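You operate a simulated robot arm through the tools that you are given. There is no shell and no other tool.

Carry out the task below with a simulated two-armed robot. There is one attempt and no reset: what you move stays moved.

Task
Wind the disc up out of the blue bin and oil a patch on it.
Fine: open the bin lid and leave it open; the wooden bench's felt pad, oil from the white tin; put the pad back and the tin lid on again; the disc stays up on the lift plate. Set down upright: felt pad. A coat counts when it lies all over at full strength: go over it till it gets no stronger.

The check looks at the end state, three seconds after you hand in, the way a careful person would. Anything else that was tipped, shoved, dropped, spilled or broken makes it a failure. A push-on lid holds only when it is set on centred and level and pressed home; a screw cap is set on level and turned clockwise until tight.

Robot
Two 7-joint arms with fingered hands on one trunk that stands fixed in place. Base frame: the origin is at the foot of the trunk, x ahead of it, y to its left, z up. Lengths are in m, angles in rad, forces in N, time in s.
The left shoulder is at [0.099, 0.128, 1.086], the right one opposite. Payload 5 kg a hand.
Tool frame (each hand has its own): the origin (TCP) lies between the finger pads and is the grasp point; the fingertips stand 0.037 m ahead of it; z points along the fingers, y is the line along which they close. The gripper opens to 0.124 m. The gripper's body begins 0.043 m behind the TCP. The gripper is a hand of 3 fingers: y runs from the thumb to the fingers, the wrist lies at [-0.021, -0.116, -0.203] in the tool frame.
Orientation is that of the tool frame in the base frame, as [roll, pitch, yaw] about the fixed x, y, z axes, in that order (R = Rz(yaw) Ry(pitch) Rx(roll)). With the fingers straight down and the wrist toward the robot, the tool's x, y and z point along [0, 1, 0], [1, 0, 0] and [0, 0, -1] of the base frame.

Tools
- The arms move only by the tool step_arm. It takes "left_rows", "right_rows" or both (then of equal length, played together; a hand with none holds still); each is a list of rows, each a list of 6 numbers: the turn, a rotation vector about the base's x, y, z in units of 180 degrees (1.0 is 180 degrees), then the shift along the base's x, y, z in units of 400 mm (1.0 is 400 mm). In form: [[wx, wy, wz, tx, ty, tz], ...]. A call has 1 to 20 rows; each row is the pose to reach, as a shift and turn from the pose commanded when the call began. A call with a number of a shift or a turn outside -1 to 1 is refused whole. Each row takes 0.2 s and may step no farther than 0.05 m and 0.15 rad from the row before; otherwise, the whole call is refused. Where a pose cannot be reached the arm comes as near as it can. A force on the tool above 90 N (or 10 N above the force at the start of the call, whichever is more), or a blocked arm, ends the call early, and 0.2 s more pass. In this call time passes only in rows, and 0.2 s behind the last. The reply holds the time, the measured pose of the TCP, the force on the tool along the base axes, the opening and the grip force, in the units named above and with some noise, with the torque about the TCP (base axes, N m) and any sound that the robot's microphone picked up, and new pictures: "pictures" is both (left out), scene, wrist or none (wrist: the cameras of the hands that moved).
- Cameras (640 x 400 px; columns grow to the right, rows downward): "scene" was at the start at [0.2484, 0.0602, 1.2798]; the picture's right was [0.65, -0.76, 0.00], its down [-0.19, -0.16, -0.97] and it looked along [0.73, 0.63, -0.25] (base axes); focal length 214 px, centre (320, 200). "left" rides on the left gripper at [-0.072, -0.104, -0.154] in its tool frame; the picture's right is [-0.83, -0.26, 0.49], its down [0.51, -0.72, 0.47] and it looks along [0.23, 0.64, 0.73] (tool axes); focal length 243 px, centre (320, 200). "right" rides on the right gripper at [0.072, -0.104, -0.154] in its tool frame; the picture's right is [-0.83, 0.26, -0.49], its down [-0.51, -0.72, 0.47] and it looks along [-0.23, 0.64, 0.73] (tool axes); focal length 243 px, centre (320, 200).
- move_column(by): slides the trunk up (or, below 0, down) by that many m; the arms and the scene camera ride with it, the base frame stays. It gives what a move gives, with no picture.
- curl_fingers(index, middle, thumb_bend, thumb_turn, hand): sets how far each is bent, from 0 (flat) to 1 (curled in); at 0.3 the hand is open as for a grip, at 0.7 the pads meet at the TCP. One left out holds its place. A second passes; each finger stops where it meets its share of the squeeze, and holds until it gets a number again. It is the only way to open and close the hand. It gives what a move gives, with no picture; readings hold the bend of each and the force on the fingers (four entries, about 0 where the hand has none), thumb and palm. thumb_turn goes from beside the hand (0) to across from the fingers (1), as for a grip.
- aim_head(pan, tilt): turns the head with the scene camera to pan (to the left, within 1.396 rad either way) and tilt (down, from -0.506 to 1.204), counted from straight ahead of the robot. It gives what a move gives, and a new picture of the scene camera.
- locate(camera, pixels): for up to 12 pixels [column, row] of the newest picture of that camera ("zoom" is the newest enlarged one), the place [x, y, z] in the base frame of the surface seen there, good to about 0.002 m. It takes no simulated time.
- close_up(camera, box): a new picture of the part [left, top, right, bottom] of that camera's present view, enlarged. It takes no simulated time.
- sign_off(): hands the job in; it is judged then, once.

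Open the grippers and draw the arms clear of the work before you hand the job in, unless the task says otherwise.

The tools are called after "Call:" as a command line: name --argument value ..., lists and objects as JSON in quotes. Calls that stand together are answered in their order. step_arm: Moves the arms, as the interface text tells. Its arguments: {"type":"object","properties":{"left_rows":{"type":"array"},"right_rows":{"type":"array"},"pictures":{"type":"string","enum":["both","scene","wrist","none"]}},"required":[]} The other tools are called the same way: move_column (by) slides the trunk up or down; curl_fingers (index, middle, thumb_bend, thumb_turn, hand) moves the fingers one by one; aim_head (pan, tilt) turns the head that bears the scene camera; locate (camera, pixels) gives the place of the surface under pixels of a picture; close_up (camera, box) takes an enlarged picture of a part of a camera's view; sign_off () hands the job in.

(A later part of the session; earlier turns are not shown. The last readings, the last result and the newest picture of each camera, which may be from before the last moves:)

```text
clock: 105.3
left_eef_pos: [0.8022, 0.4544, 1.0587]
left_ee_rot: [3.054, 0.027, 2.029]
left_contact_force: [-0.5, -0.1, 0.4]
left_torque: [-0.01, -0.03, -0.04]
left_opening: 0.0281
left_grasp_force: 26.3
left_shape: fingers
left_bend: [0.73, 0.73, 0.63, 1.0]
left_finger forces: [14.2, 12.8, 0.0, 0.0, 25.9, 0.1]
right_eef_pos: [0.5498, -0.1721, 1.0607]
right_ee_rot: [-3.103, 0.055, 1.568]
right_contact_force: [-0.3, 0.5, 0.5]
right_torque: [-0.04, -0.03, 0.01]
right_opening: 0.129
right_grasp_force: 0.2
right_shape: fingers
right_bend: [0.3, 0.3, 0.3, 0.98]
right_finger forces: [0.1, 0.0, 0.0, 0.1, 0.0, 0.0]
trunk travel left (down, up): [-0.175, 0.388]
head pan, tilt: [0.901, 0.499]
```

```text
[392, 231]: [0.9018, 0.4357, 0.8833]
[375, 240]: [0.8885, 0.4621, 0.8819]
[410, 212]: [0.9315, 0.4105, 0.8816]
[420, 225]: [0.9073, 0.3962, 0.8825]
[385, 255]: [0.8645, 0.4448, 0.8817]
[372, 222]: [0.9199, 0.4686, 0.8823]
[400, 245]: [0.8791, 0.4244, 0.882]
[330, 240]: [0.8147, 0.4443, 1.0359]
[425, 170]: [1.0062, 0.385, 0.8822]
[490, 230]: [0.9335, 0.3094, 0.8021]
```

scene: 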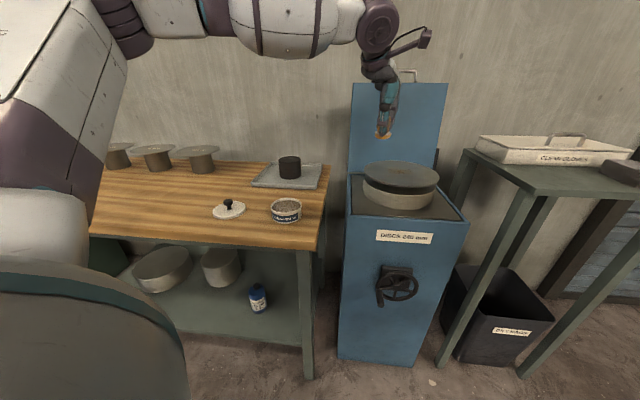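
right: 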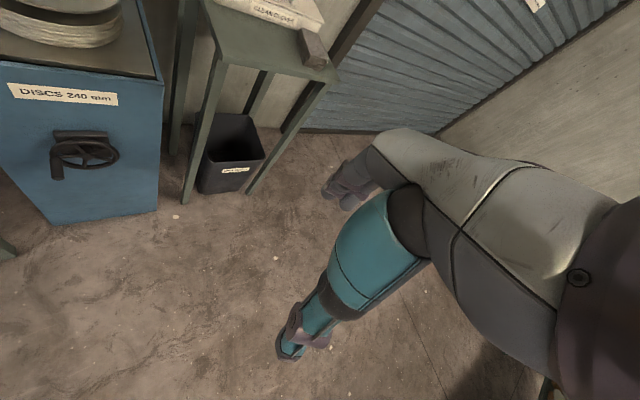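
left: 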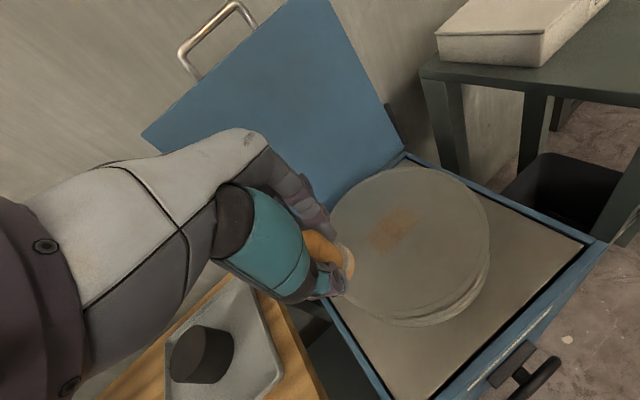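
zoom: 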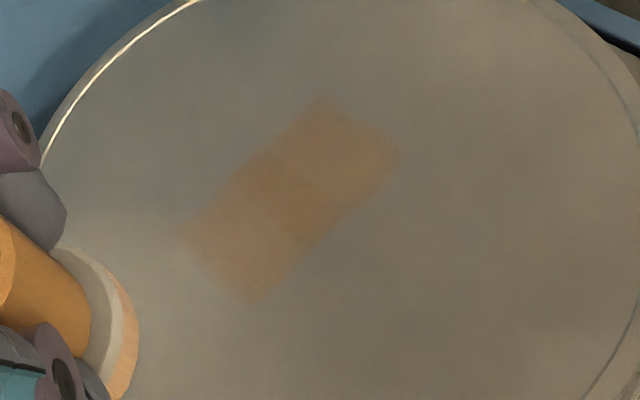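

The coat fills a rectangle aligned with the bin, centred at the disc's centre (0.904, 0.437), about 7×4 cm. I now place the pad at that centre and stroke along its long axis with light contact.

Call:
step_arm --left_rows '[[0, 0, 0, 0.09, -0.013, -0.05], [0, 0, 0, 0.18, -0.026, -0.13], [0, 0, 0, 0.265, -0.0385, -0.2], [0, 0, 0, 0.265, -0.0385, -0.28], [0, 0, 0, 0.265, -0.0385, -0.306], [0, 0, 0, 0.296, -0.0695, -0.306], [0, 0, 0, 0.327, -0.1005, -0.306], [0, 0, 0, 0.296, -0.0695, -0.306], [0, 0, 0, 0.265, -0.0385, -0.306], [0, 0, 0, 0.234, -0.0075, -0.306], [0, 0, 0, 0.203, 0.0235, -0.306], [0, 0, 0, 0.234, -0.0075, -0.306], [0, 0, 0, 0.265, -0.0385, -0.306], [0, 0, 0, 0.296, -0.0695, -0.306], [0, 0, 0, 0.327, -0.1005, -0.306], [0, 0, 0, 0.296, -0.0695, -0.306], [0, 0, 0, 0.265, -0.0385, -0.306], [0, 0, 0, 0.234, -0.0075, -0.306], [0, 0, 0, 0.203, 0.0235, -0.306], [0, 0, 0, 0.265, -0.0385, -0.306]]'

Call:
close_up --camera "left" --box '[260, 160, 520, 400]'

Call:
close_up --camera "scene" --box '[355, 140, 445, 210]'

Call:
locate --camera "zoom" --pixels '[[200, 160], [500, 200], [60, 280], [320, 230]]'

```text
clock: 109.5
left_eef_pos: [0.9115, 0.4372, 0.9325]
left_ee_rot: [3.055, 0.022, 2.033]
left_contact_force: [-0.2, -0.1, -1.5]
left_torque: [0.05, 0.06, 0.03]
left_opening: 0.0281
left_grasp_force: 26.8
left_shape: fingers
left_bend: [0.73, 0.73, 0.63, 1.0]
left_finger forces: [14.5, 12.7, 0.1, 0.0, 26.4, 0.1]
right_eef_pos: [0.5532, -0.1731, 1.0585]
right_ee_rot: [-3.096, 0.055, 1.57]
right_contact_force: [0.4, -0.2, -0.8]
right_torque: [0.04, 0.01, -0.02]
right_opening: 0.1288
right_grasp_force: 0.1
right_shape: fingers
right_bend: [0.3, 0.3, 0.3, 0.98]
right_finger forces: [0.0, 0.1, 0.0, 0.0, 0.0, 0.1]
trunk travel left (down, up): [-0.175, 0.388]
head pan, tilt: [0.901, 0.499]
```

scene: 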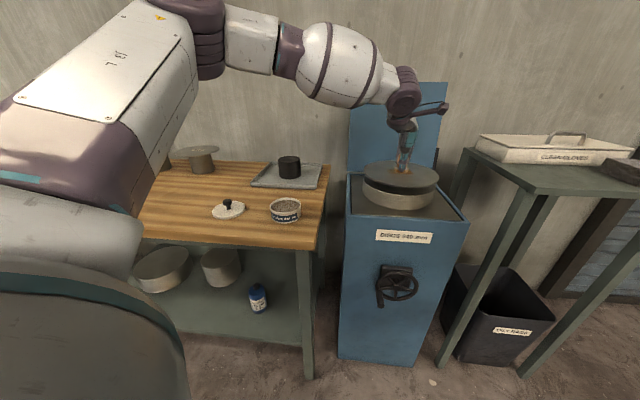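
left: 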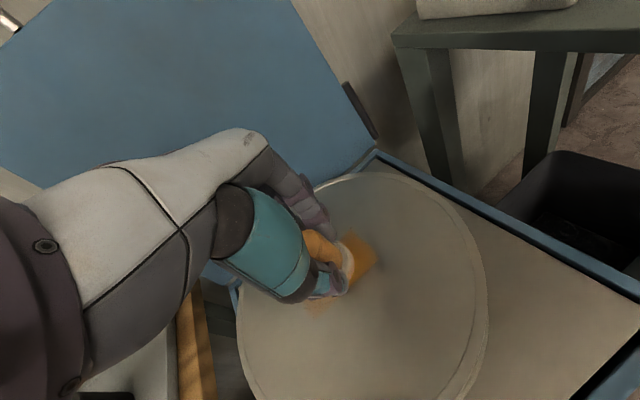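

```text
1.67 times, centred on (390, 280) of left
```

zoom: 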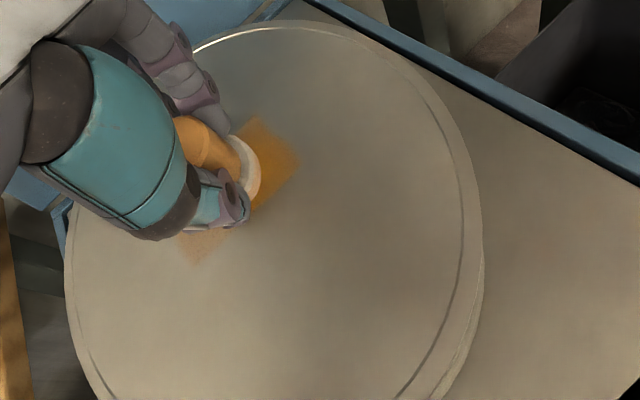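

```text
5.71 times, centred on (400, 175) of scene
```

zoom: 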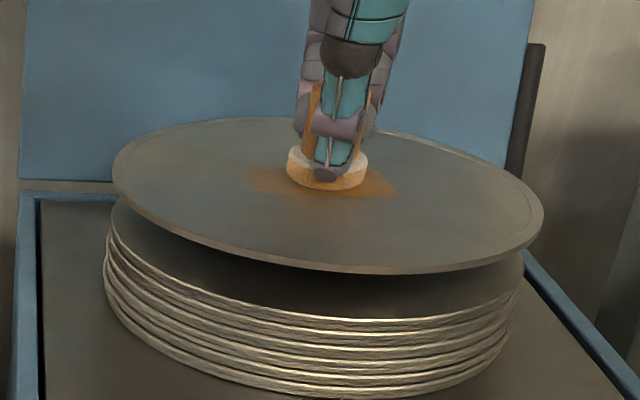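

```text
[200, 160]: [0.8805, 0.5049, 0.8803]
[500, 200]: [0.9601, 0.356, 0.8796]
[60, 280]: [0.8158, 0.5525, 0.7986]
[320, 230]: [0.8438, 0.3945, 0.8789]
```

The same rectangle is getting stronger. I continue strokes at the same height, covering its full length and width.

Call:
step_arm --left_rows '[[0, 0, 0, 0.031, -0.031, 0], [0, 0, 0, 0.062, -0.062, 0], [0, 0, 0, 0.076, -0.048, 0], [0, 0, 0, 0.045, -0.017, 0], [0, 0, 0, 0.014, 0.014, 0], [0, 0, 0, -0.017, 0.045, 0], [0, 0, 0, -0.048, 0.076, 0], [0, 0, 0, -0.062, 0.062, 0], [0, 0, 0, -0.031, 0.031, 0], [0, 0, 0, 0, 0, 0], [0, 0, 0, 0.031, -0.031, 0], [0, 0, 0, 0.062, -0.062, 0], [0, 0, 0, 0.048, -0.076, 0], [0, 0, 0, 0.017, -0.045, 0], [0, 0, 0, -0.014, -0.014, 0], [0, 0, 0, -0.045, 0.017, 0], [0, 0, 0, -0.076, 0.048, 0], [0, 0, 0, -0.062, 0.062, 0], [0, 0, 0, -0.031, 0.031, 0], [0, 0, 0, 0, 0, 0]]' --pictures "none"

Call:
step_arm --left_rows '[[0, 0, 0, 0.031, -0.031, 0], [0, 0, 0, 0.062, -0.062, 0], [0, 0, 0, 0.076, -0.048, 0], [0, 0, 0, 0.045, -0.017, 0], [0, 0, 0, 0.014, 0.014, 0], [0, 0, 0, -0.017, 0.045, 0], [0, 0, 0, -0.048, 0.076, 0], [0, 0, 0, -0.062, 0.062, 0], [0, 0, 0, -0.031, 0.031, 0], [0, 0, 0, 0, 0, 0], [0, 0, 0, 0.031, -0.031, 0], [0, 0, 0, 0.062, -0.062, 0], [0, 0, 0, 0.048, -0.076, 0], [0, 0, 0, 0.017, -0.045, 0], [0, 0, 0, -0.014, -0.014, 0], [0, 0, 0, -0.045, 0.017, 0], [0, 0, 0, -0.076, 0.048, 0], [0, 0, 0, -0.062, 0.062, 0], [0, 0, 0, -0.031, 0.031, 0], [0, 0, 0, 0, 0, 0]]' --pictures "none"

Call:
step_arm --left_rows '[[0, 0, 0, 0, 0, 0.1], [0, 0, 0, -0.05, 0, 0.18], [0, 0, 0, -0.12, 0.03, 0.25], [0, 0, 0, -0.2, 0.06, 0.3]]'

Call:
close_up --camera "left" --box '[340, 160, 480, 280]'

Call:
close_up --camera "scene" --box '[355, 140, 445, 210]'

Call:
locate --camera "zoom" --pixels '[[200, 160], [500, 200], [60, 280], [320, 230]]'

```text
clock: 113.7
left_eef_pos: [0.9091, 0.4387, 0.9339]
left_ee_rot: [3.054, 0.026, 2.031]
left_contact_force: [0.6, -0.3, -0.6]
left_torque: [0.01, 0.01, 0.02]
left_opening: 0.0284
left_grasp_force: 26.9
left_shape: fingers
left_bend: [0.73, 0.73, 0.63, 1.0]
left_finger forces: [14.3, 13.0, 0.1, 0.1, 26.5, 0.0]
right_eef_pos: [0.552, -0.1721, 1.0599]
right_ee_rot: [-3.098, 0.055, 1.57]
right_contact_force: [-0.1, -0.1, 0.2]
right_torque: [0.06, 0.01, -0.03]
right_opening: 0.129
right_grasp_force: 0.1
right_shape: fingers
right_bend: [0.3, 0.3, 0.3, 0.98]
right_finger forces: [0.0, 0.1, 0.0, 0.0, 0.0, 0.0]
trunk travel left (down, up): [-0.175, 0.388]
head pan, tilt: [0.901, 0.499]
```

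```text
clock: 117.9
left_eef_pos: [0.9095, 0.4383, 0.933]
left_ee_rot: [3.054, 0.027, 2.031]
left_contact_force: [0.3, -0.6, 0.2]
left_torque: [0.02, 0.01, -0.02]
left_opening: 0.0281
left_grasp_force: 27.1
left_shape: fingers
left_bend: [0.73, 0.73, 0.63, 1.0]
left_finger forces: [14.2, 13.1, 0.0, 0.0, 26.2, 0.1]
right_eef_pos: [0.5517, -0.173, 1.0597]
right_ee_rot: [-3.098, 0.054, 1.569]
right_contact_force: [-0.4, -0.9, 0.3]
right_torque: [-0.01, -0.01, -0.02]
right_opening: 0.1294
right_grasp_force: 0.1
right_shape: fingers
right_bend: [0.3, 0.3, 0.3, 0.98]
right_finger forces: [0.0, 0.0, 0.0, 0.0, 0.0, 0.1]
trunk travel left (down, up): [-0.175, 0.388]
head pan, tilt: [0.901, 0.499]
```

```text
clock: 118.9
left_eef_pos: [0.8286, 0.4611, 1.0523]
left_ee_rot: [3.052, 0.028, 2.029]
left_contact_force: [-0.7, 0.1, -0.9]
left_torque: [-0.04, -0.01, -0.04]
left_opening: 0.0282
left_grasp_force: 26.9
left_shape: fingers
left_bend: [0.73, 0.73, 0.63, 1.0]
left_finger forces: [14.3, 13.0, 0.0, 0.0, 26.2, 0.0]
right_eef_pos: [0.5497, -0.1731, 1.0617]
right_ee_rot: [-3.101, 0.055, 1.568]
right_contact_force: [-0.3, -0.5, 0.8]
right_torque: [0.01, 0.0, 0.01]
right_opening: 0.1287
right_grasp_force: 0.1
right_shape: fingers
right_bend: [0.3, 0.3, 0.3, 0.98]
right_finger forces: [0.0, 0.0, 0.0, 0.0, 0.1, 0.0]
trunk travel left (down, up): [-0.175, 0.388]
head pan, tilt: [0.901, 0.499]
```

scene: 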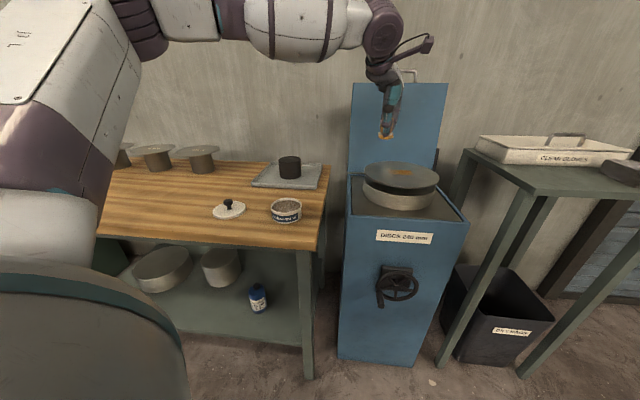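
left: 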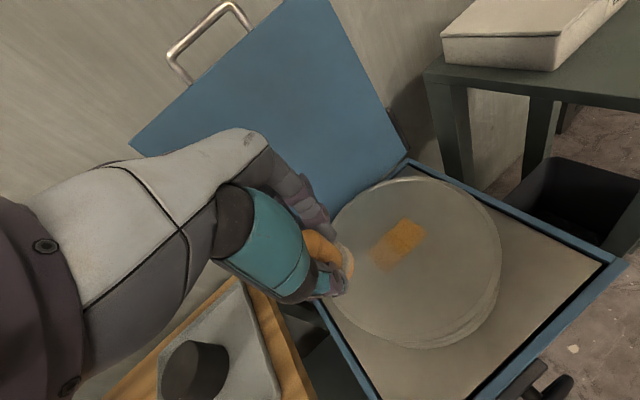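

```text
3.33 times, centred on (410, 220) of left
```

zoom: 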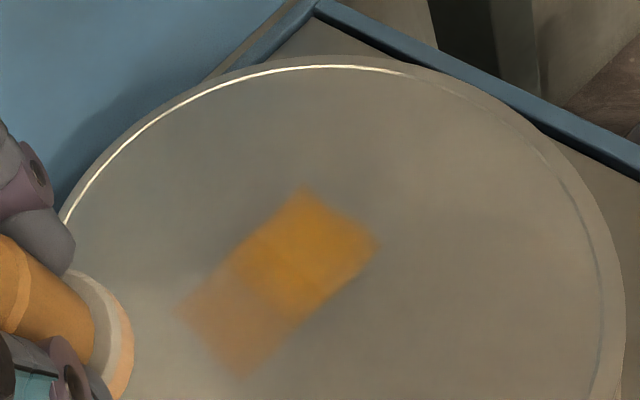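

```text
5.71 times, centred on (400, 175) of scene
```

zoom: 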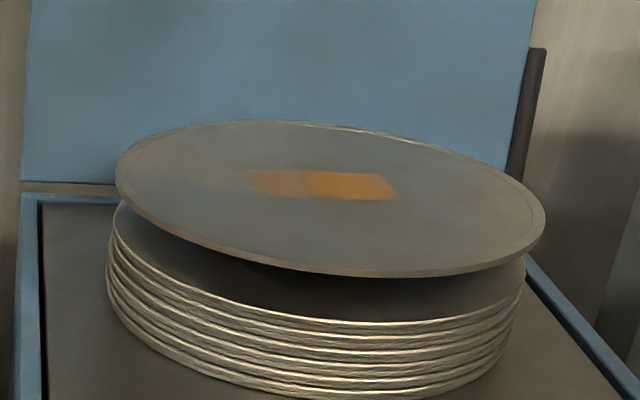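

```text
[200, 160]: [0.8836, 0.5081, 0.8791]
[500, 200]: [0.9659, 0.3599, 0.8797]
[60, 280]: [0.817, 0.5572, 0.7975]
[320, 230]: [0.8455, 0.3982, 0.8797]
```

The patch shows cells: the right part is strong, the left third weaker. I get its exact corner coordinates.

Call:
locate --camera "left" --pixels '[[405.5, 218], [426, 232], [386, 272], [369, 255], [384, 258], [397, 246], [412, 228], [422, 190], [340, 305], [490, 215]]'

```text
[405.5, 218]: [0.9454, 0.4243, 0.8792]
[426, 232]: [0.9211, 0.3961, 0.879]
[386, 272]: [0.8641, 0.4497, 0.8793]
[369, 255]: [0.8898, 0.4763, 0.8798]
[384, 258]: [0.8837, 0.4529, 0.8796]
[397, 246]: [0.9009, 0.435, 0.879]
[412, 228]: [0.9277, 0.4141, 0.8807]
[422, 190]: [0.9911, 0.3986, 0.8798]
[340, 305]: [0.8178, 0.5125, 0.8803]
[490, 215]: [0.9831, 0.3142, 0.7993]
```

The left end (toward A at (0.89,0.476)) needs more. I go back down at the left part and stroke there.

Call:
step_arm --left_rows '[[0, 0, 0, 0.06, -0.01, -0.08], [0, 0, 0, 0.12, -0.02, -0.17], [0, 0, 0, 0.17, -0.025, -0.25], [0, 0, 0, 0.17, -0.025, -0.299], [0, 0, 0, 0.139, 0.006, -0.299], [0, 0, 0, 0.108, 0.037, -0.299], [0, 0, 0, 0.122, 0.051, -0.299], [0, 0, 0, 0.153, 0.02, -0.299], [0, 0, 0, 0.184, -0.011, -0.299], [0, 0, 0, 0.17, -0.025, -0.299], [0, 0, 0, 0.139, 0.006, -0.299], [0, 0, 0, 0.108, 0.037, -0.299], [0, 0, 0, 0.094, 0.023, -0.299], [0, 0, 0, 0.125, -0.008, -0.299], [0, 0, 0, 0.156, -0.039, -0.299], [0, 0, 0, 0.17, -0.025, -0.299], [0, 0, 0, 0.139, 0.006, -0.299], [0, 0, 0, 0.108, 0.037, -0.299], [0, 0, 0, 0.139, 0.006, -0.299], [0, 0, 0, 0.17, -0.025, -0.299]]'

Call:
close_up --camera "scene" --box '[355, 140, 445, 210]'

Call:
locate --camera "zoom" --pixels '[[200, 160], [500, 200], [60, 280], [320, 230]]'

Call:
close_up --camera "left" --box '[280, 180, 420, 320]'

```text
clock: 123.1
left_eef_pos: [0.8971, 0.4527, 0.9355]
left_ee_rot: [3.054, 0.026, 2.031]
left_contact_force: [0.0, 0.0, 0.3]
left_torque: [0.0, -0.03, 0.0]
left_opening: 0.0281
left_grasp_force: 27.2
left_shape: fingers
left_bend: [0.73, 0.73, 0.63, 1.0]
left_finger forces: [14.2, 13.1, 0.0, 0.0, 26.0, 0.0]
right_eef_pos: [0.5511, -0.1732, 1.0609]
right_ee_rot: [-3.1, 0.054, 1.57]
right_contact_force: [-0.4, 0.6, 0.4]
right_torque: [0.01, 0.01, 0.0]
right_opening: 0.1289
right_grasp_force: 0.1
right_shape: fingers
right_bend: [0.3, 0.3, 0.3, 0.98]
right_finger forces: [0.0, 0.1, 0.1, 0.0, 0.1, 0.0]
trunk travel left (down, up): [-0.175, 0.388]
head pan, tilt: [0.901, 0.499]
```

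scene: 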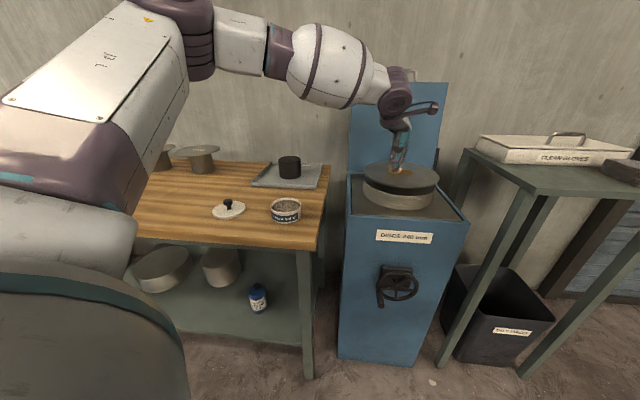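
left: 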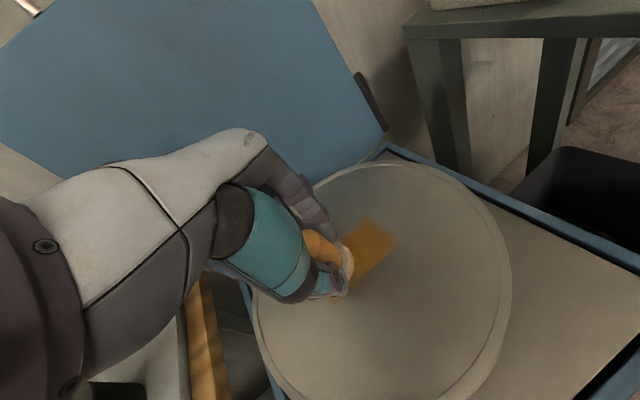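

```text
5.71 times, centred on (400, 175) of scene
```

zoom: 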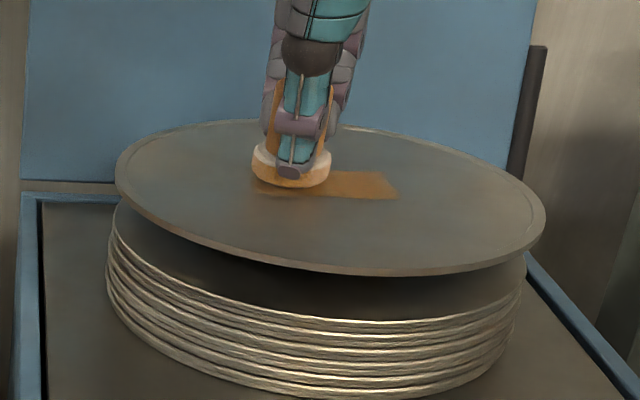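

```text
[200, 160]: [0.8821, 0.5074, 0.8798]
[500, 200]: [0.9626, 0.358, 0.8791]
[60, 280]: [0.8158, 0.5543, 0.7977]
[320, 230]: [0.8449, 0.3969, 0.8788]
```

```text
2.86 times, centred on (350, 250) of left
```

zoom: 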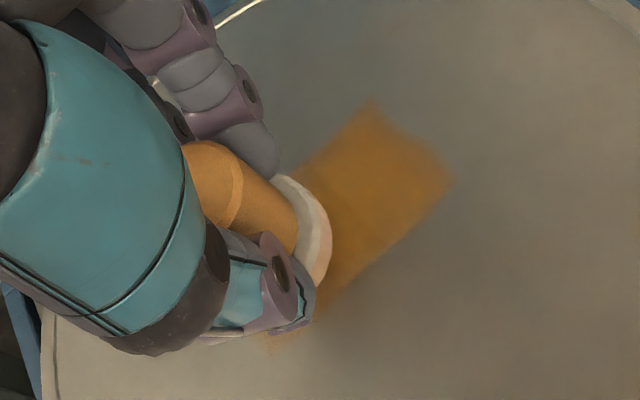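

Contact may be marginal here. I lower 2 mm and repeat the strokes on the left part, then lift and look.

Call:
step_arm --left_rows '[[0, 0, 0, 0, 0, -0.005], [0, 0, 0, -0.031, 0.031, -0.006], [0, 0, 0, -0.062, 0.062, -0.006], [0, 0, 0, -0.048, 0.076, -0.006], [0, 0, 0, -0.017, 0.045, -0.006], [0, 0, 0, 0.014, 0.014, -0.006], [0, 0, 0, 0, 0, -0.006], [0, 0, 0, -0.031, 0.031, -0.006], [0, 0, 0, -0.062, 0.062, -0.006], [0, 0, 0, -0.076, 0.048, -0.006], [0, 0, 0, -0.045, 0.017, -0.006], [0, 0, 0, -0.014, -0.014, -0.006], [0, 0, 0, 0, 0, -0.006], [0, 0, 0, -0.031, 0.031, -0.006], [0, 0, 0, -0.062, 0.062, -0.006], [0, 0, 0, -0.031, 0.031, -0.006], [0, 0, 0, 0, 0, -0.006], [0, 0, 0, 0.031, -0.031, -0.006], [0, 0, 0, 0.062, -0.062, -0.006], [0, 0, 0, 0, 0, -0.006]]' --pictures "none"

Call:
step_arm --left_rows '[[0, 0, 0, 0, 0, 0.1], [0, 0, 0, -0.05, 0, 0.18], [0, 0, 0, -0.12, 0.03, 0.25], [0, 0, 0, -0.2, 0.06, 0.3]]'

Call:
close_up --camera "left" --box '[340, 160, 480, 280]'

Call:
close_up --camera "scene" --box '[380, 150, 425, 185]'

Call:
close_up --camera "scene" --box '[365, 100, 405, 140]'

```text
clock: 127.3
left_eef_pos: [0.8963, 0.4539, 0.9335]
left_ee_rot: [3.052, 0.028, 2.034]
left_contact_force: [-0.1, 0.4, -0.1]
left_torque: [-0.07, -0.04, -0.03]
left_opening: 0.0281
left_grasp_force: 27.0
left_shape: fingers
left_bend: [0.73, 0.73, 0.63, 1.0]
left_finger forces: [14.4, 13.1, 0.1, 0.1, 26.4, 0.0]
right_eef_pos: [0.5488, -0.1708, 1.063]
right_ee_rot: [-3.101, 0.056, 1.57]
right_contact_force: [-0.7, 0.2, 0.3]
right_torque: [-0.04, -0.06, -0.02]
right_opening: 0.129
right_grasp_force: 0.0
right_shape: fingers
right_bend: [0.3, 0.3, 0.3, 0.98]
right_finger forces: [0.0, 0.0, 0.0, 0.1, 0.0, 0.1]
trunk travel left (down, up): [-0.175, 0.388]
head pan, tilt: [0.901, 0.499]
```

```text
clock: 128.3
left_eef_pos: [0.8163, 0.4755, 1.0524]
left_ee_rot: [3.052, 0.026, 2.031]
left_contact_force: [-0.2, 0.3, 0.2]
left_torque: [-0.02, -0.01, -0.02]
left_opening: 0.0281
left_grasp_force: 27.0
left_shape: fingers
left_bend: [0.73, 0.73, 0.63, 1.0]
left_finger forces: [14.5, 13.0, 0.0, 0.0, 26.3, 0.0]
right_eef_pos: [0.5502, -0.1732, 1.0612]
right_ee_rot: [-3.101, 0.055, 1.567]
right_contact_force: [0.3, 0.2, 1.6]
right_torque: [-0.01, -0.05, 0.0]
right_opening: 0.1291
right_grasp_force: 0.0
right_shape: fingers
right_bend: [0.3, 0.3, 0.3, 0.98]
right_finger forces: [0.0, 0.0, 0.1, 0.1, 0.0, 0.0]
trunk travel left (down, up): [-0.175, 0.388]
head pan, tilt: [0.901, 0.499]
```

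scene: 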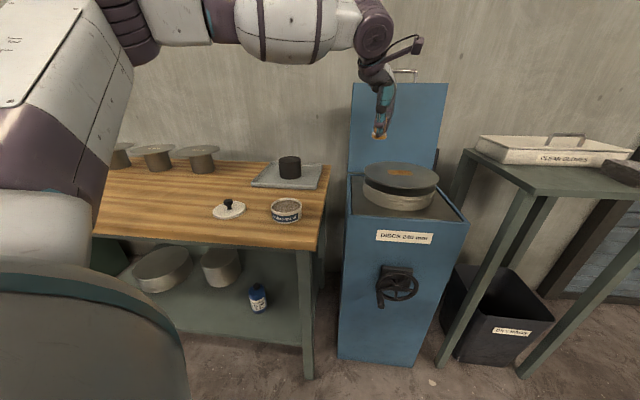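
left: 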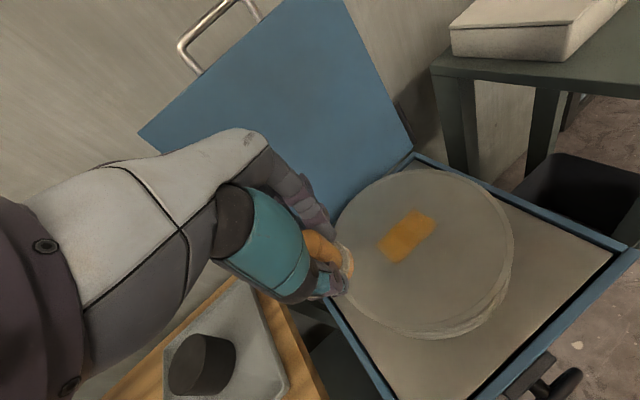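

```text
3.33 times, centred on (410, 220) of left
```

zoom: 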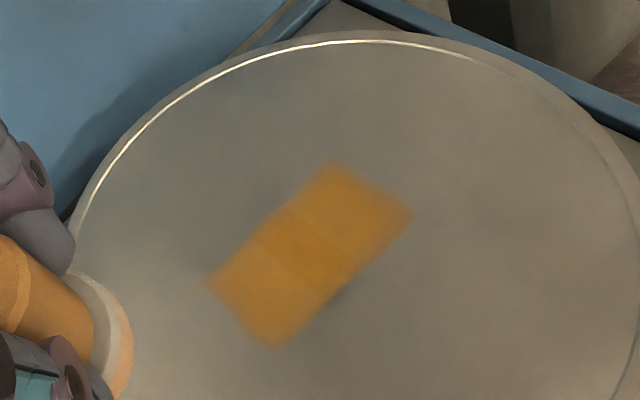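

```text
11.43 times, centred on (402, 168) of scene
```

zoom: 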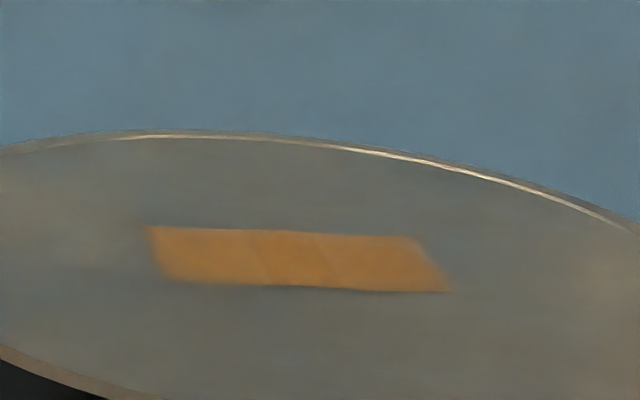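

```text
10.00 times, centred on (385, 120) of scene
```

zoom: 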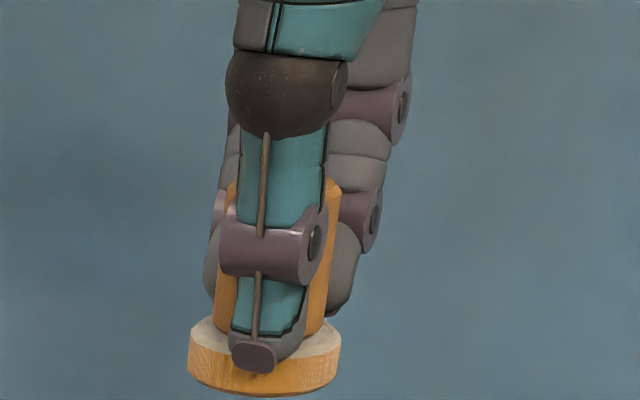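

The whole patch is now a fairly even orange. I go over all of it again to see whether it gets stronger.

Call:
step_arm --left_rows '[[0, 0, 0, 0.075, -0.03, -0.09], [0, 0, 0, 0.15, -0.055, -0.17], [0, 0, 0, 0.218, -0.079, -0.25], [0, 0, 0, 0.218, -0.079, -0.298], [0, 0, 0, 0.249, -0.11, -0.3], [0, 0, 0, 0.28, -0.141, -0.3], [0, 0, 0, 0.294, -0.127, -0.3], [0, 0, 0, 0.263, -0.096, -0.3], [0, 0, 0, 0.232, -0.065, -0.3], [0, 0, 0, 0.201, -0.034, -0.3], [0, 0, 0, 0.17, -0.003, -0.3], [0, 0, 0, 0.145, 0.015, -0.3], [0, 0, 0, 0.131, 0.001, -0.3], [0, 0, 0, 0.162, -0.03, -0.3], [0, 0, 0, 0.193, -0.061, -0.3], [0, 0, 0, 0.224, -0.092, -0.3], [0, 0, 0, 0.255, -0.123, -0.3], [0, 0, 0, 0.28, -0.141, -0.3], [0, 0, 0, 0.249, -0.11, -0.3], [0, 0, 0, 0.218, -0.079, -0.3]]' --pictures "none"

Call:
step_arm --left_rows '[[0, 0, 0, 0.031, -0.031, 0], [0, 0, 0, 0.062, -0.062, 0], [0, 0, 0, 0.076, -0.048, 0], [0, 0, 0, 0.045, -0.017, 0], [0, 0, 0, 0.014, 0.014, 0], [0, 0, 0, -0.017, 0.045, 0], [0, 0, 0, -0.048, 0.076, 0], [0, 0, 0, -0.073, 0.094, 0], [0, 0, 0, -0.087, 0.08, 0], [0, 0, 0, -0.056, 0.049, 0], [0, 0, 0, -0.025, 0.018, 0], [0, 0, 0, 0.006, -0.013, 0], [0, 0, 0, 0.037, -0.044, 0], [0, 0, 0, 0.062, -0.062, 0], [0, 0, 0, 0.031, -0.031, 0], [0, 0, 0, 0, 0, 0], [0, 0, 0, -0.031, 0.031, 0], [0, 0, 0, -0.062, 0.062, 0], [0, 0, 0, -0.078, 0.078, 0], [0, 0, 0, -0.04, 0.04, 0]]' --pictures "none"

Call:
step_arm --left_rows '[[0, 0, 0, 0, 0, 0.1], [0, 0, 0, -0.05, 0, 0.18], [0, 0, 0, -0.12, 0.03, 0.25], [0, 0, 0, -0.18, 0.05, 0.3]]'

Call:
close_up --camera "left" --box '[340, 160, 480, 280]'

Call:
close_up --camera "scene" --box '[380, 150, 425, 185]'

Call:
locate --camera "zoom" --pixels '[[100, 250], [500, 300], [300, 350]]'

```text
clock: 132.5
left_eef_pos: [0.9042, 0.4446, 0.9316]
left_ee_rot: [3.054, 0.026, 2.032]
left_contact_force: [-0.7, -0.4, -0.2]
left_torque: [-0.02, 0.0, 0.01]
left_opening: 0.0282
left_grasp_force: 26.7
left_shape: fingers
left_bend: [0.73, 0.73, 0.63, 1.0]
left_finger forces: [14.3, 13.3, 0.0, 0.0, 26.4, 0.0]
right_eef_pos: [0.5499, -0.1722, 1.06]
right_ee_rot: [-3.101, 0.056, 1.568]
right_contact_force: [-0.2, 0.0, -0.1]
right_torque: [0.03, 0.01, -0.02]
right_opening: 0.1291
right_grasp_force: 0.0
right_shape: fingers
right_bend: [0.3, 0.3, 0.3, 0.98]
right_finger forces: [0.1, 0.0, 0.1, 0.1, 0.0, 0.1]
trunk travel left (down, up): [-0.175, 0.388]
head pan, tilt: [0.901, 0.499]
```

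```text
clock: 136.7
left_eef_pos: [0.8886, 0.4599, 0.9306]
left_ee_rot: [3.054, 0.027, 2.031]
left_contact_force: [-0.1, 1.4, 0.2]
left_torque: [0.03, 0.06, 0.0]
left_opening: 0.0282
left_grasp_force: 27.0
left_shape: fingers
left_bend: [0.73, 0.73, 0.63, 1.0]
left_finger forces: [14.2, 13.7, 0.1, 0.0, 26.4, 0.1]
right_eef_pos: [0.5524, -0.1726, 1.0603]
right_ee_rot: [-3.099, 0.053, 1.568]
right_contact_force: [0.1, 1.1, 0.4]
right_torque: [0.06, -0.01, 0.01]
right_opening: 0.1286
right_grasp_force: 0.1
right_shape: fingers
right_bend: [0.3, 0.3, 0.3, 0.98]
right_finger forces: [0.1, 0.1, 0.0, 0.0, 0.0, 0.1]
trunk travel left (down, up): [-0.175, 0.388]
head pan, tilt: [0.901, 0.499]
```

```text
clock: 137.7
left_eef_pos: [0.8151, 0.4804, 1.0519]
left_ee_rot: [3.053, 0.029, 2.031]
left_contact_force: [-0.7, 0.0, -0.3]
left_torque: [-0.03, 0.01, -0.01]
left_opening: 0.0279
left_grasp_force: 27.0
left_shape: fingers
left_bend: [0.73, 0.73, 0.63, 1.0]
left_finger forces: [14.3, 13.3, 0.0, 0.0, 26.1, 0.0]
right_eef_pos: [0.5511, -0.173, 1.0608]
right_ee_rot: [-3.099, 0.055, 1.568]
right_contact_force: [1.5, 0.8, -0.3]
right_torque: [-0.01, -0.02, 0.0]
right_opening: 0.1289
right_grasp_force: 0.0
right_shape: fingers
right_bend: [0.3, 0.3, 0.3, 0.98]
right_finger forces: [0.0, 0.1, 0.1, 0.0, 0.1, 0.0]
trunk travel left (down, up): [-0.175, 0.388]
head pan, tilt: [0.901, 0.499]
```

scene: 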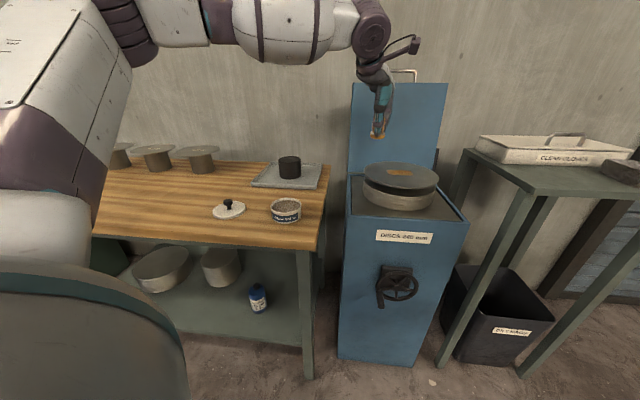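
left: 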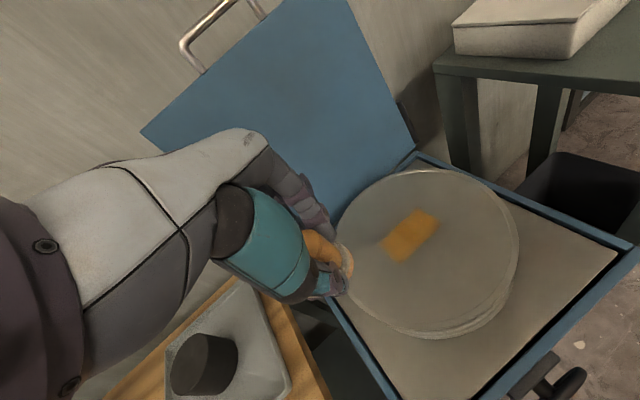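

```text
3.33 times, centred on (410, 220) of left
```

zoom: 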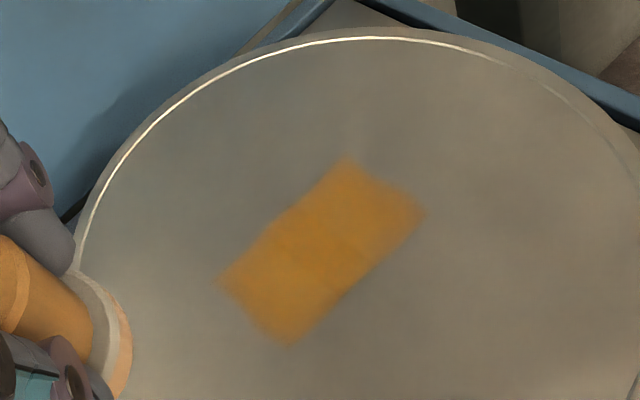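

```text
11.43 times, centred on (402, 168) of scene
```

zoom: 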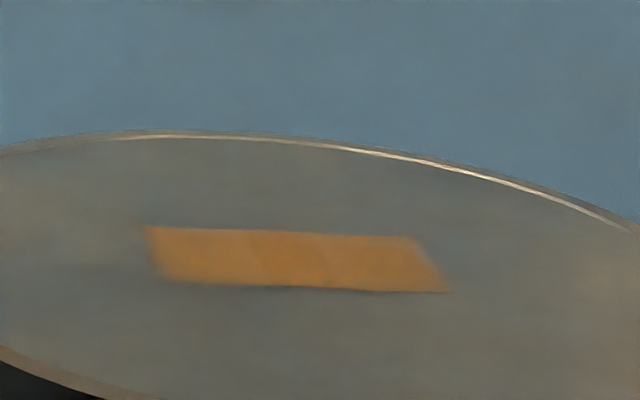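

```text
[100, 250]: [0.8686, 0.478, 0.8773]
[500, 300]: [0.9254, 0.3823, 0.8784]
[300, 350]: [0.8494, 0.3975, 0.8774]
```

The patch is a little stronger and even. To be sure of full strength I re-load the pad: back over the tin.

Call:
step_arm --left_rows '[[0, 0, 0, -0.09, 0.022, 0], [0, 0, 0, -0.18, 0.045, 0], [0, 0, 0, -0.27, 0.067, 0], [0, 0, 0, -0.36, 0.09, 0], [0, 0, 0, -0.45, 0.112, 0], [0, 0, 0, -0.54, 0.135, 0], [0, 0, 0, -0.63, 0.157, -0.05], [0, 0, 0, -0.714, 0.179, -0.1], [0, 0, 0, -0.714, 0.179, -0.2], [0, 0, 0, -0.714, 0.179, -0.26]]'

Call:
close_up --camera "left" --box '[260, 180, 440, 360]'

Call:
close_up --camera "scene" --box '[250, 140, 320, 230]'

```text
clock: 139.9
left_eef_pos: [0.5319, 0.5525, 0.9441]
left_ee_rot: [3.058, 0.026, 2.031]
left_contact_force: [0.8, -1.0, -1.0]
left_torque: [-0.03, -0.02, 0.01]
left_opening: 0.0279
left_grasp_force: 26.3
left_shape: fingers
left_bend: [0.73, 0.73, 0.63, 1.0]
left_finger forces: [14.0, 13.2, 0.1, 0.0, 25.7, 0.1]
right_eef_pos: [0.5515, -0.1716, 1.0606]
right_ee_rot: [-3.097, 0.056, 1.569]
right_contact_force: [0.7, 0.1, -0.7]
right_torque: [-0.04, 0.01, -0.03]
right_opening: 0.1288
right_grasp_force: 0.1
right_shape: fingers
right_bend: [0.3, 0.3, 0.3, 0.98]
right_finger forces: [0.1, 0.0, 0.0, 0.1, 0.0, 0.0]
trunk travel left (down, up): [-0.175, 0.388]
head pan, tilt: [0.901, 0.499]
```

scene: 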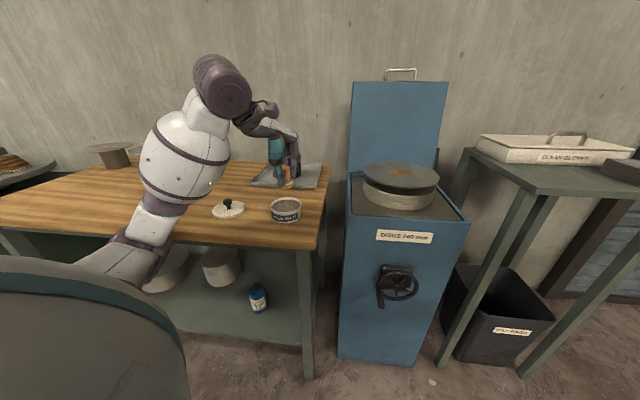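
left: 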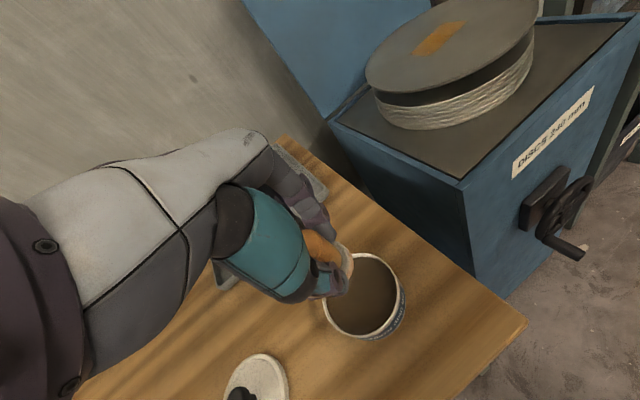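

```text
2.22 times, centred on (350, 270) of left
```

zoom: 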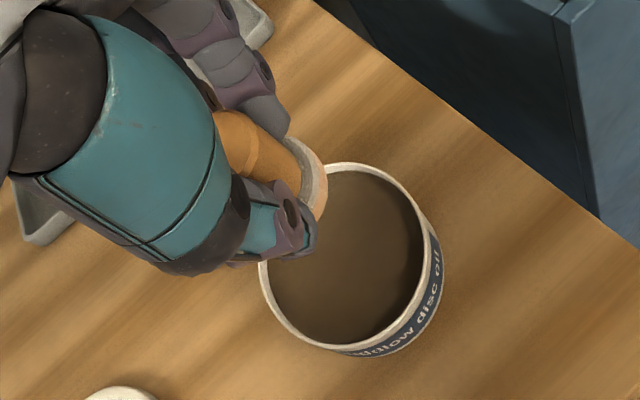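

```text
4.44 times, centred on (285, 185) of scene
```

zoom: 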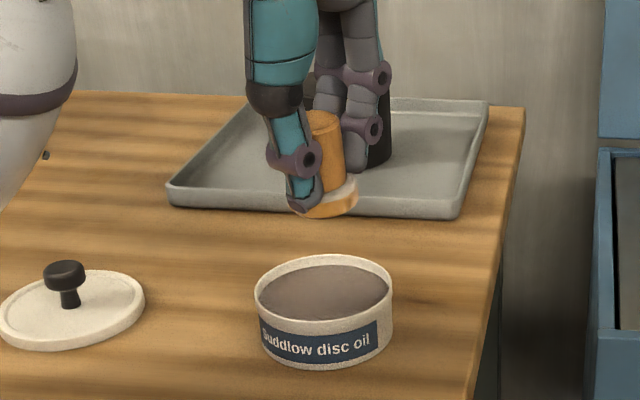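

I check the pad-over-tin alignment by locating base edge points.

Call:
locate --camera "zoom" --pixels '[[330, 212], [354, 200], [350, 185], [256, 290], [391, 285], [325, 312], [325, 258], [323, 290]]'

```text
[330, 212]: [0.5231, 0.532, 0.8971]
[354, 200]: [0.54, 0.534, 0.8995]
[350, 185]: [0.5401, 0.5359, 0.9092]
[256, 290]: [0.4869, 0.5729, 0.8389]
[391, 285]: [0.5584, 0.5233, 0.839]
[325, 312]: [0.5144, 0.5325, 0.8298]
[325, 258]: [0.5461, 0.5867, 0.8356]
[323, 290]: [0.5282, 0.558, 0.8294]
```

The pad is aligned with the tin. I dip it again gently, dwell, and lift.

Call:
step_arm --left_rows '[[0, 0, 0, 0, 0, -0.08], [0, 0, 0, 0, 0, -0.14], [0, 0, 0, 0, 0, -0.152], [0, 0, 0, 0.006, 0, -0.156], [0, 0, 0, 0, 0.006, -0.156], [0, 0, 0, -0.006, 0, -0.156], [0, 0, 0, 0, -0.006, -0.156], [0, 0, 0, 0, 0, -0.156], [0, 0, 0, 0, 0, -0.1], [0, 0, 0, 0, 0, 0], [0, 0, 0, 0, 0, 0.1], [0, 0, 0, 0, 0, 0.2], [0, 0, 0, 0, 0, 0.27]]'

Call:
close_up --camera "scene" --box '[250, 110, 320, 230]'

```text
clock: 142.7
left_eef_pos: [0.5317, 0.5488, 1.0574]
left_ee_rot: [3.05, 0.025, 2.03]
left_contact_force: [-0.7, -0.7, 0.0]
left_torque: [0.03, -0.02, 0.02]
left_opening: 0.0279
left_grasp_force: 26.1
left_shape: fingers
left_bend: [0.73, 0.73, 0.63, 1.0]
left_finger forces: [14.1, 13.2, 0.0, 0.0, 25.3, 0.0]
right_eef_pos: [0.5495, -0.1738, 1.0613]
right_ee_rot: [-3.101, 0.053, 1.567]
right_contact_force: [-0.3, -0.4, 0.1]
right_torque: [0.04, 0.0, 0.03]
right_opening: 0.1291
right_grasp_force: 0.1
right_shape: fingers
right_bend: [0.3, 0.3, 0.3, 0.98]
right_finger forces: [0.1, 0.0, 0.0, 0.0, 0.0, 0.0]
trunk travel left (down, up): [-0.175, 0.388]
head pan, tilt: [0.901, 0.499]
```

scene: 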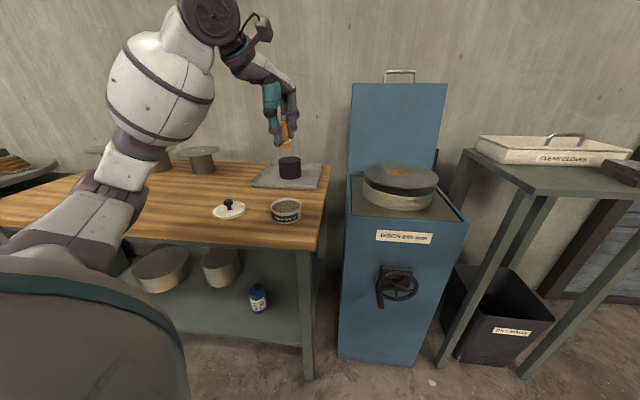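
left: 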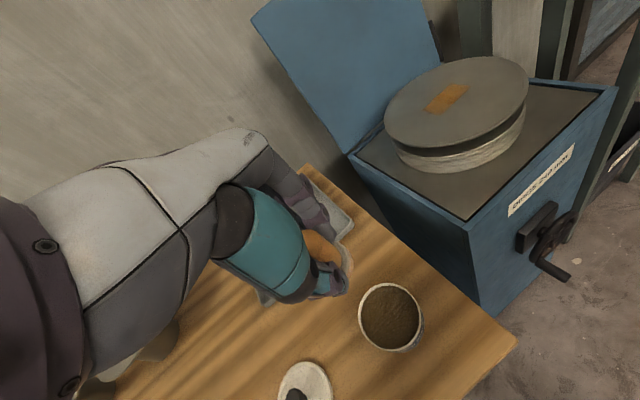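

```text
3.33 times, centred on (285, 170) of scene
```

zoom: 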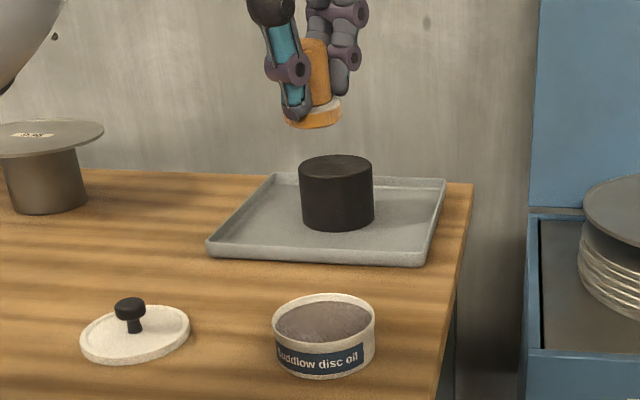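

The pad is freshly loaded. I return to the disc and go over the whole patch again.

Call:
step_arm --left_rows '[[0, 0, 0, 0.1, -0.028, 0], [0, 0, 0, 0.2, -0.056, 0], [0, 0, 0, 0.3, -0.085, 0], [0, 0, 0, 0.4, -0.113, 0], [0, 0, 0, 0.5, -0.141, 0], [0, 0, 0, 0.6, -0.169, 0], [0, 0, 0, 0.7, -0.197, 0], [0, 0, 0, 0.8, -0.225, -0.05], [0, 0, 0, 0.88, -0.248, -0.13], [0, 0, 0, 0.93, -0.262, -0.22], [0, 0, 0, 0.93, -0.262, -0.29], [0, 0, 0, 0.93, -0.262, -0.315], [0, 0, 0, 0.961, -0.293, -0.316], [0, 0, 0, 0.992, -0.324, -0.316], [0, 0, 0, 0.961, -0.293, -0.316], [0, 0, 0, 0.93, -0.262, -0.316], [0, 0, 0, 0.899, -0.231, -0.316], [0, 0, 0, 0.868, -0.2, -0.316], [0, 0, 0, 0.852, -0.184, -0.316], [0, 0, 0, 0.899, -0.231, -0.316]]' --pictures "none"

Call:
close_up --camera "scene" --box '[355, 130, 445, 210]'

Call:
close_up --camera "left" --box '[280, 180, 420, 320]'

```text
clock: 146.9
left_eef_pos: [0.891, 0.4594, 0.9298]
left_ee_rot: [3.055, 0.025, 2.031]
left_contact_force: [1.0, -0.5, -0.6]
left_torque: [0.03, -0.02, 0.0]
left_opening: 0.0278
left_grasp_force: 25.9
left_shape: fingers
left_bend: [0.73, 0.73, 0.63, 1.0]
left_finger forces: [14.1, 12.9, 0.0, 0.0, 25.2, 0.1]
right_eef_pos: [0.553, -0.1738, 1.0597]
right_ee_rot: [-3.097, 0.053, 1.57]
right_contact_force: [0.3, -1.0, 0.1]
right_torque: [0.04, 0.01, 0.01]
right_opening: 0.1289
right_grasp_force: 0.1
right_shape: fingers
right_bend: [0.3, 0.3, 0.3, 0.98]
right_finger forces: [0.0, 0.0, 0.1, 0.0, 0.0, 0.0]
trunk travel left (down, up): [-0.175, 0.388]
head pan, tilt: [0.901, 0.499]
```

```text
5.00 times, centred on (400, 170) of scene
```

zoom: 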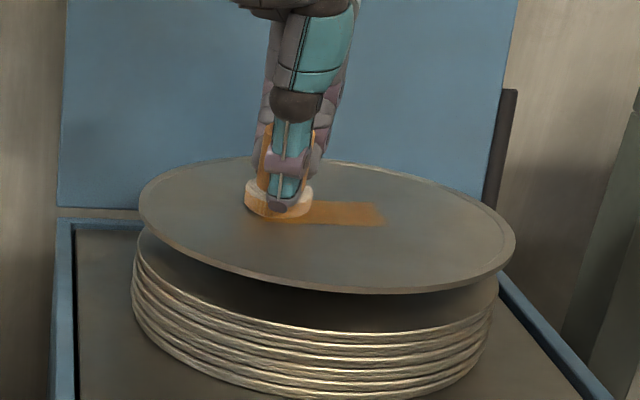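

```text
2.86 times, centred on (350, 250) of left
```

zoom: 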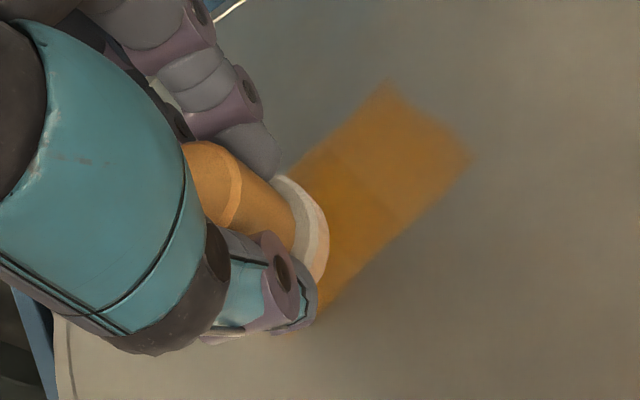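

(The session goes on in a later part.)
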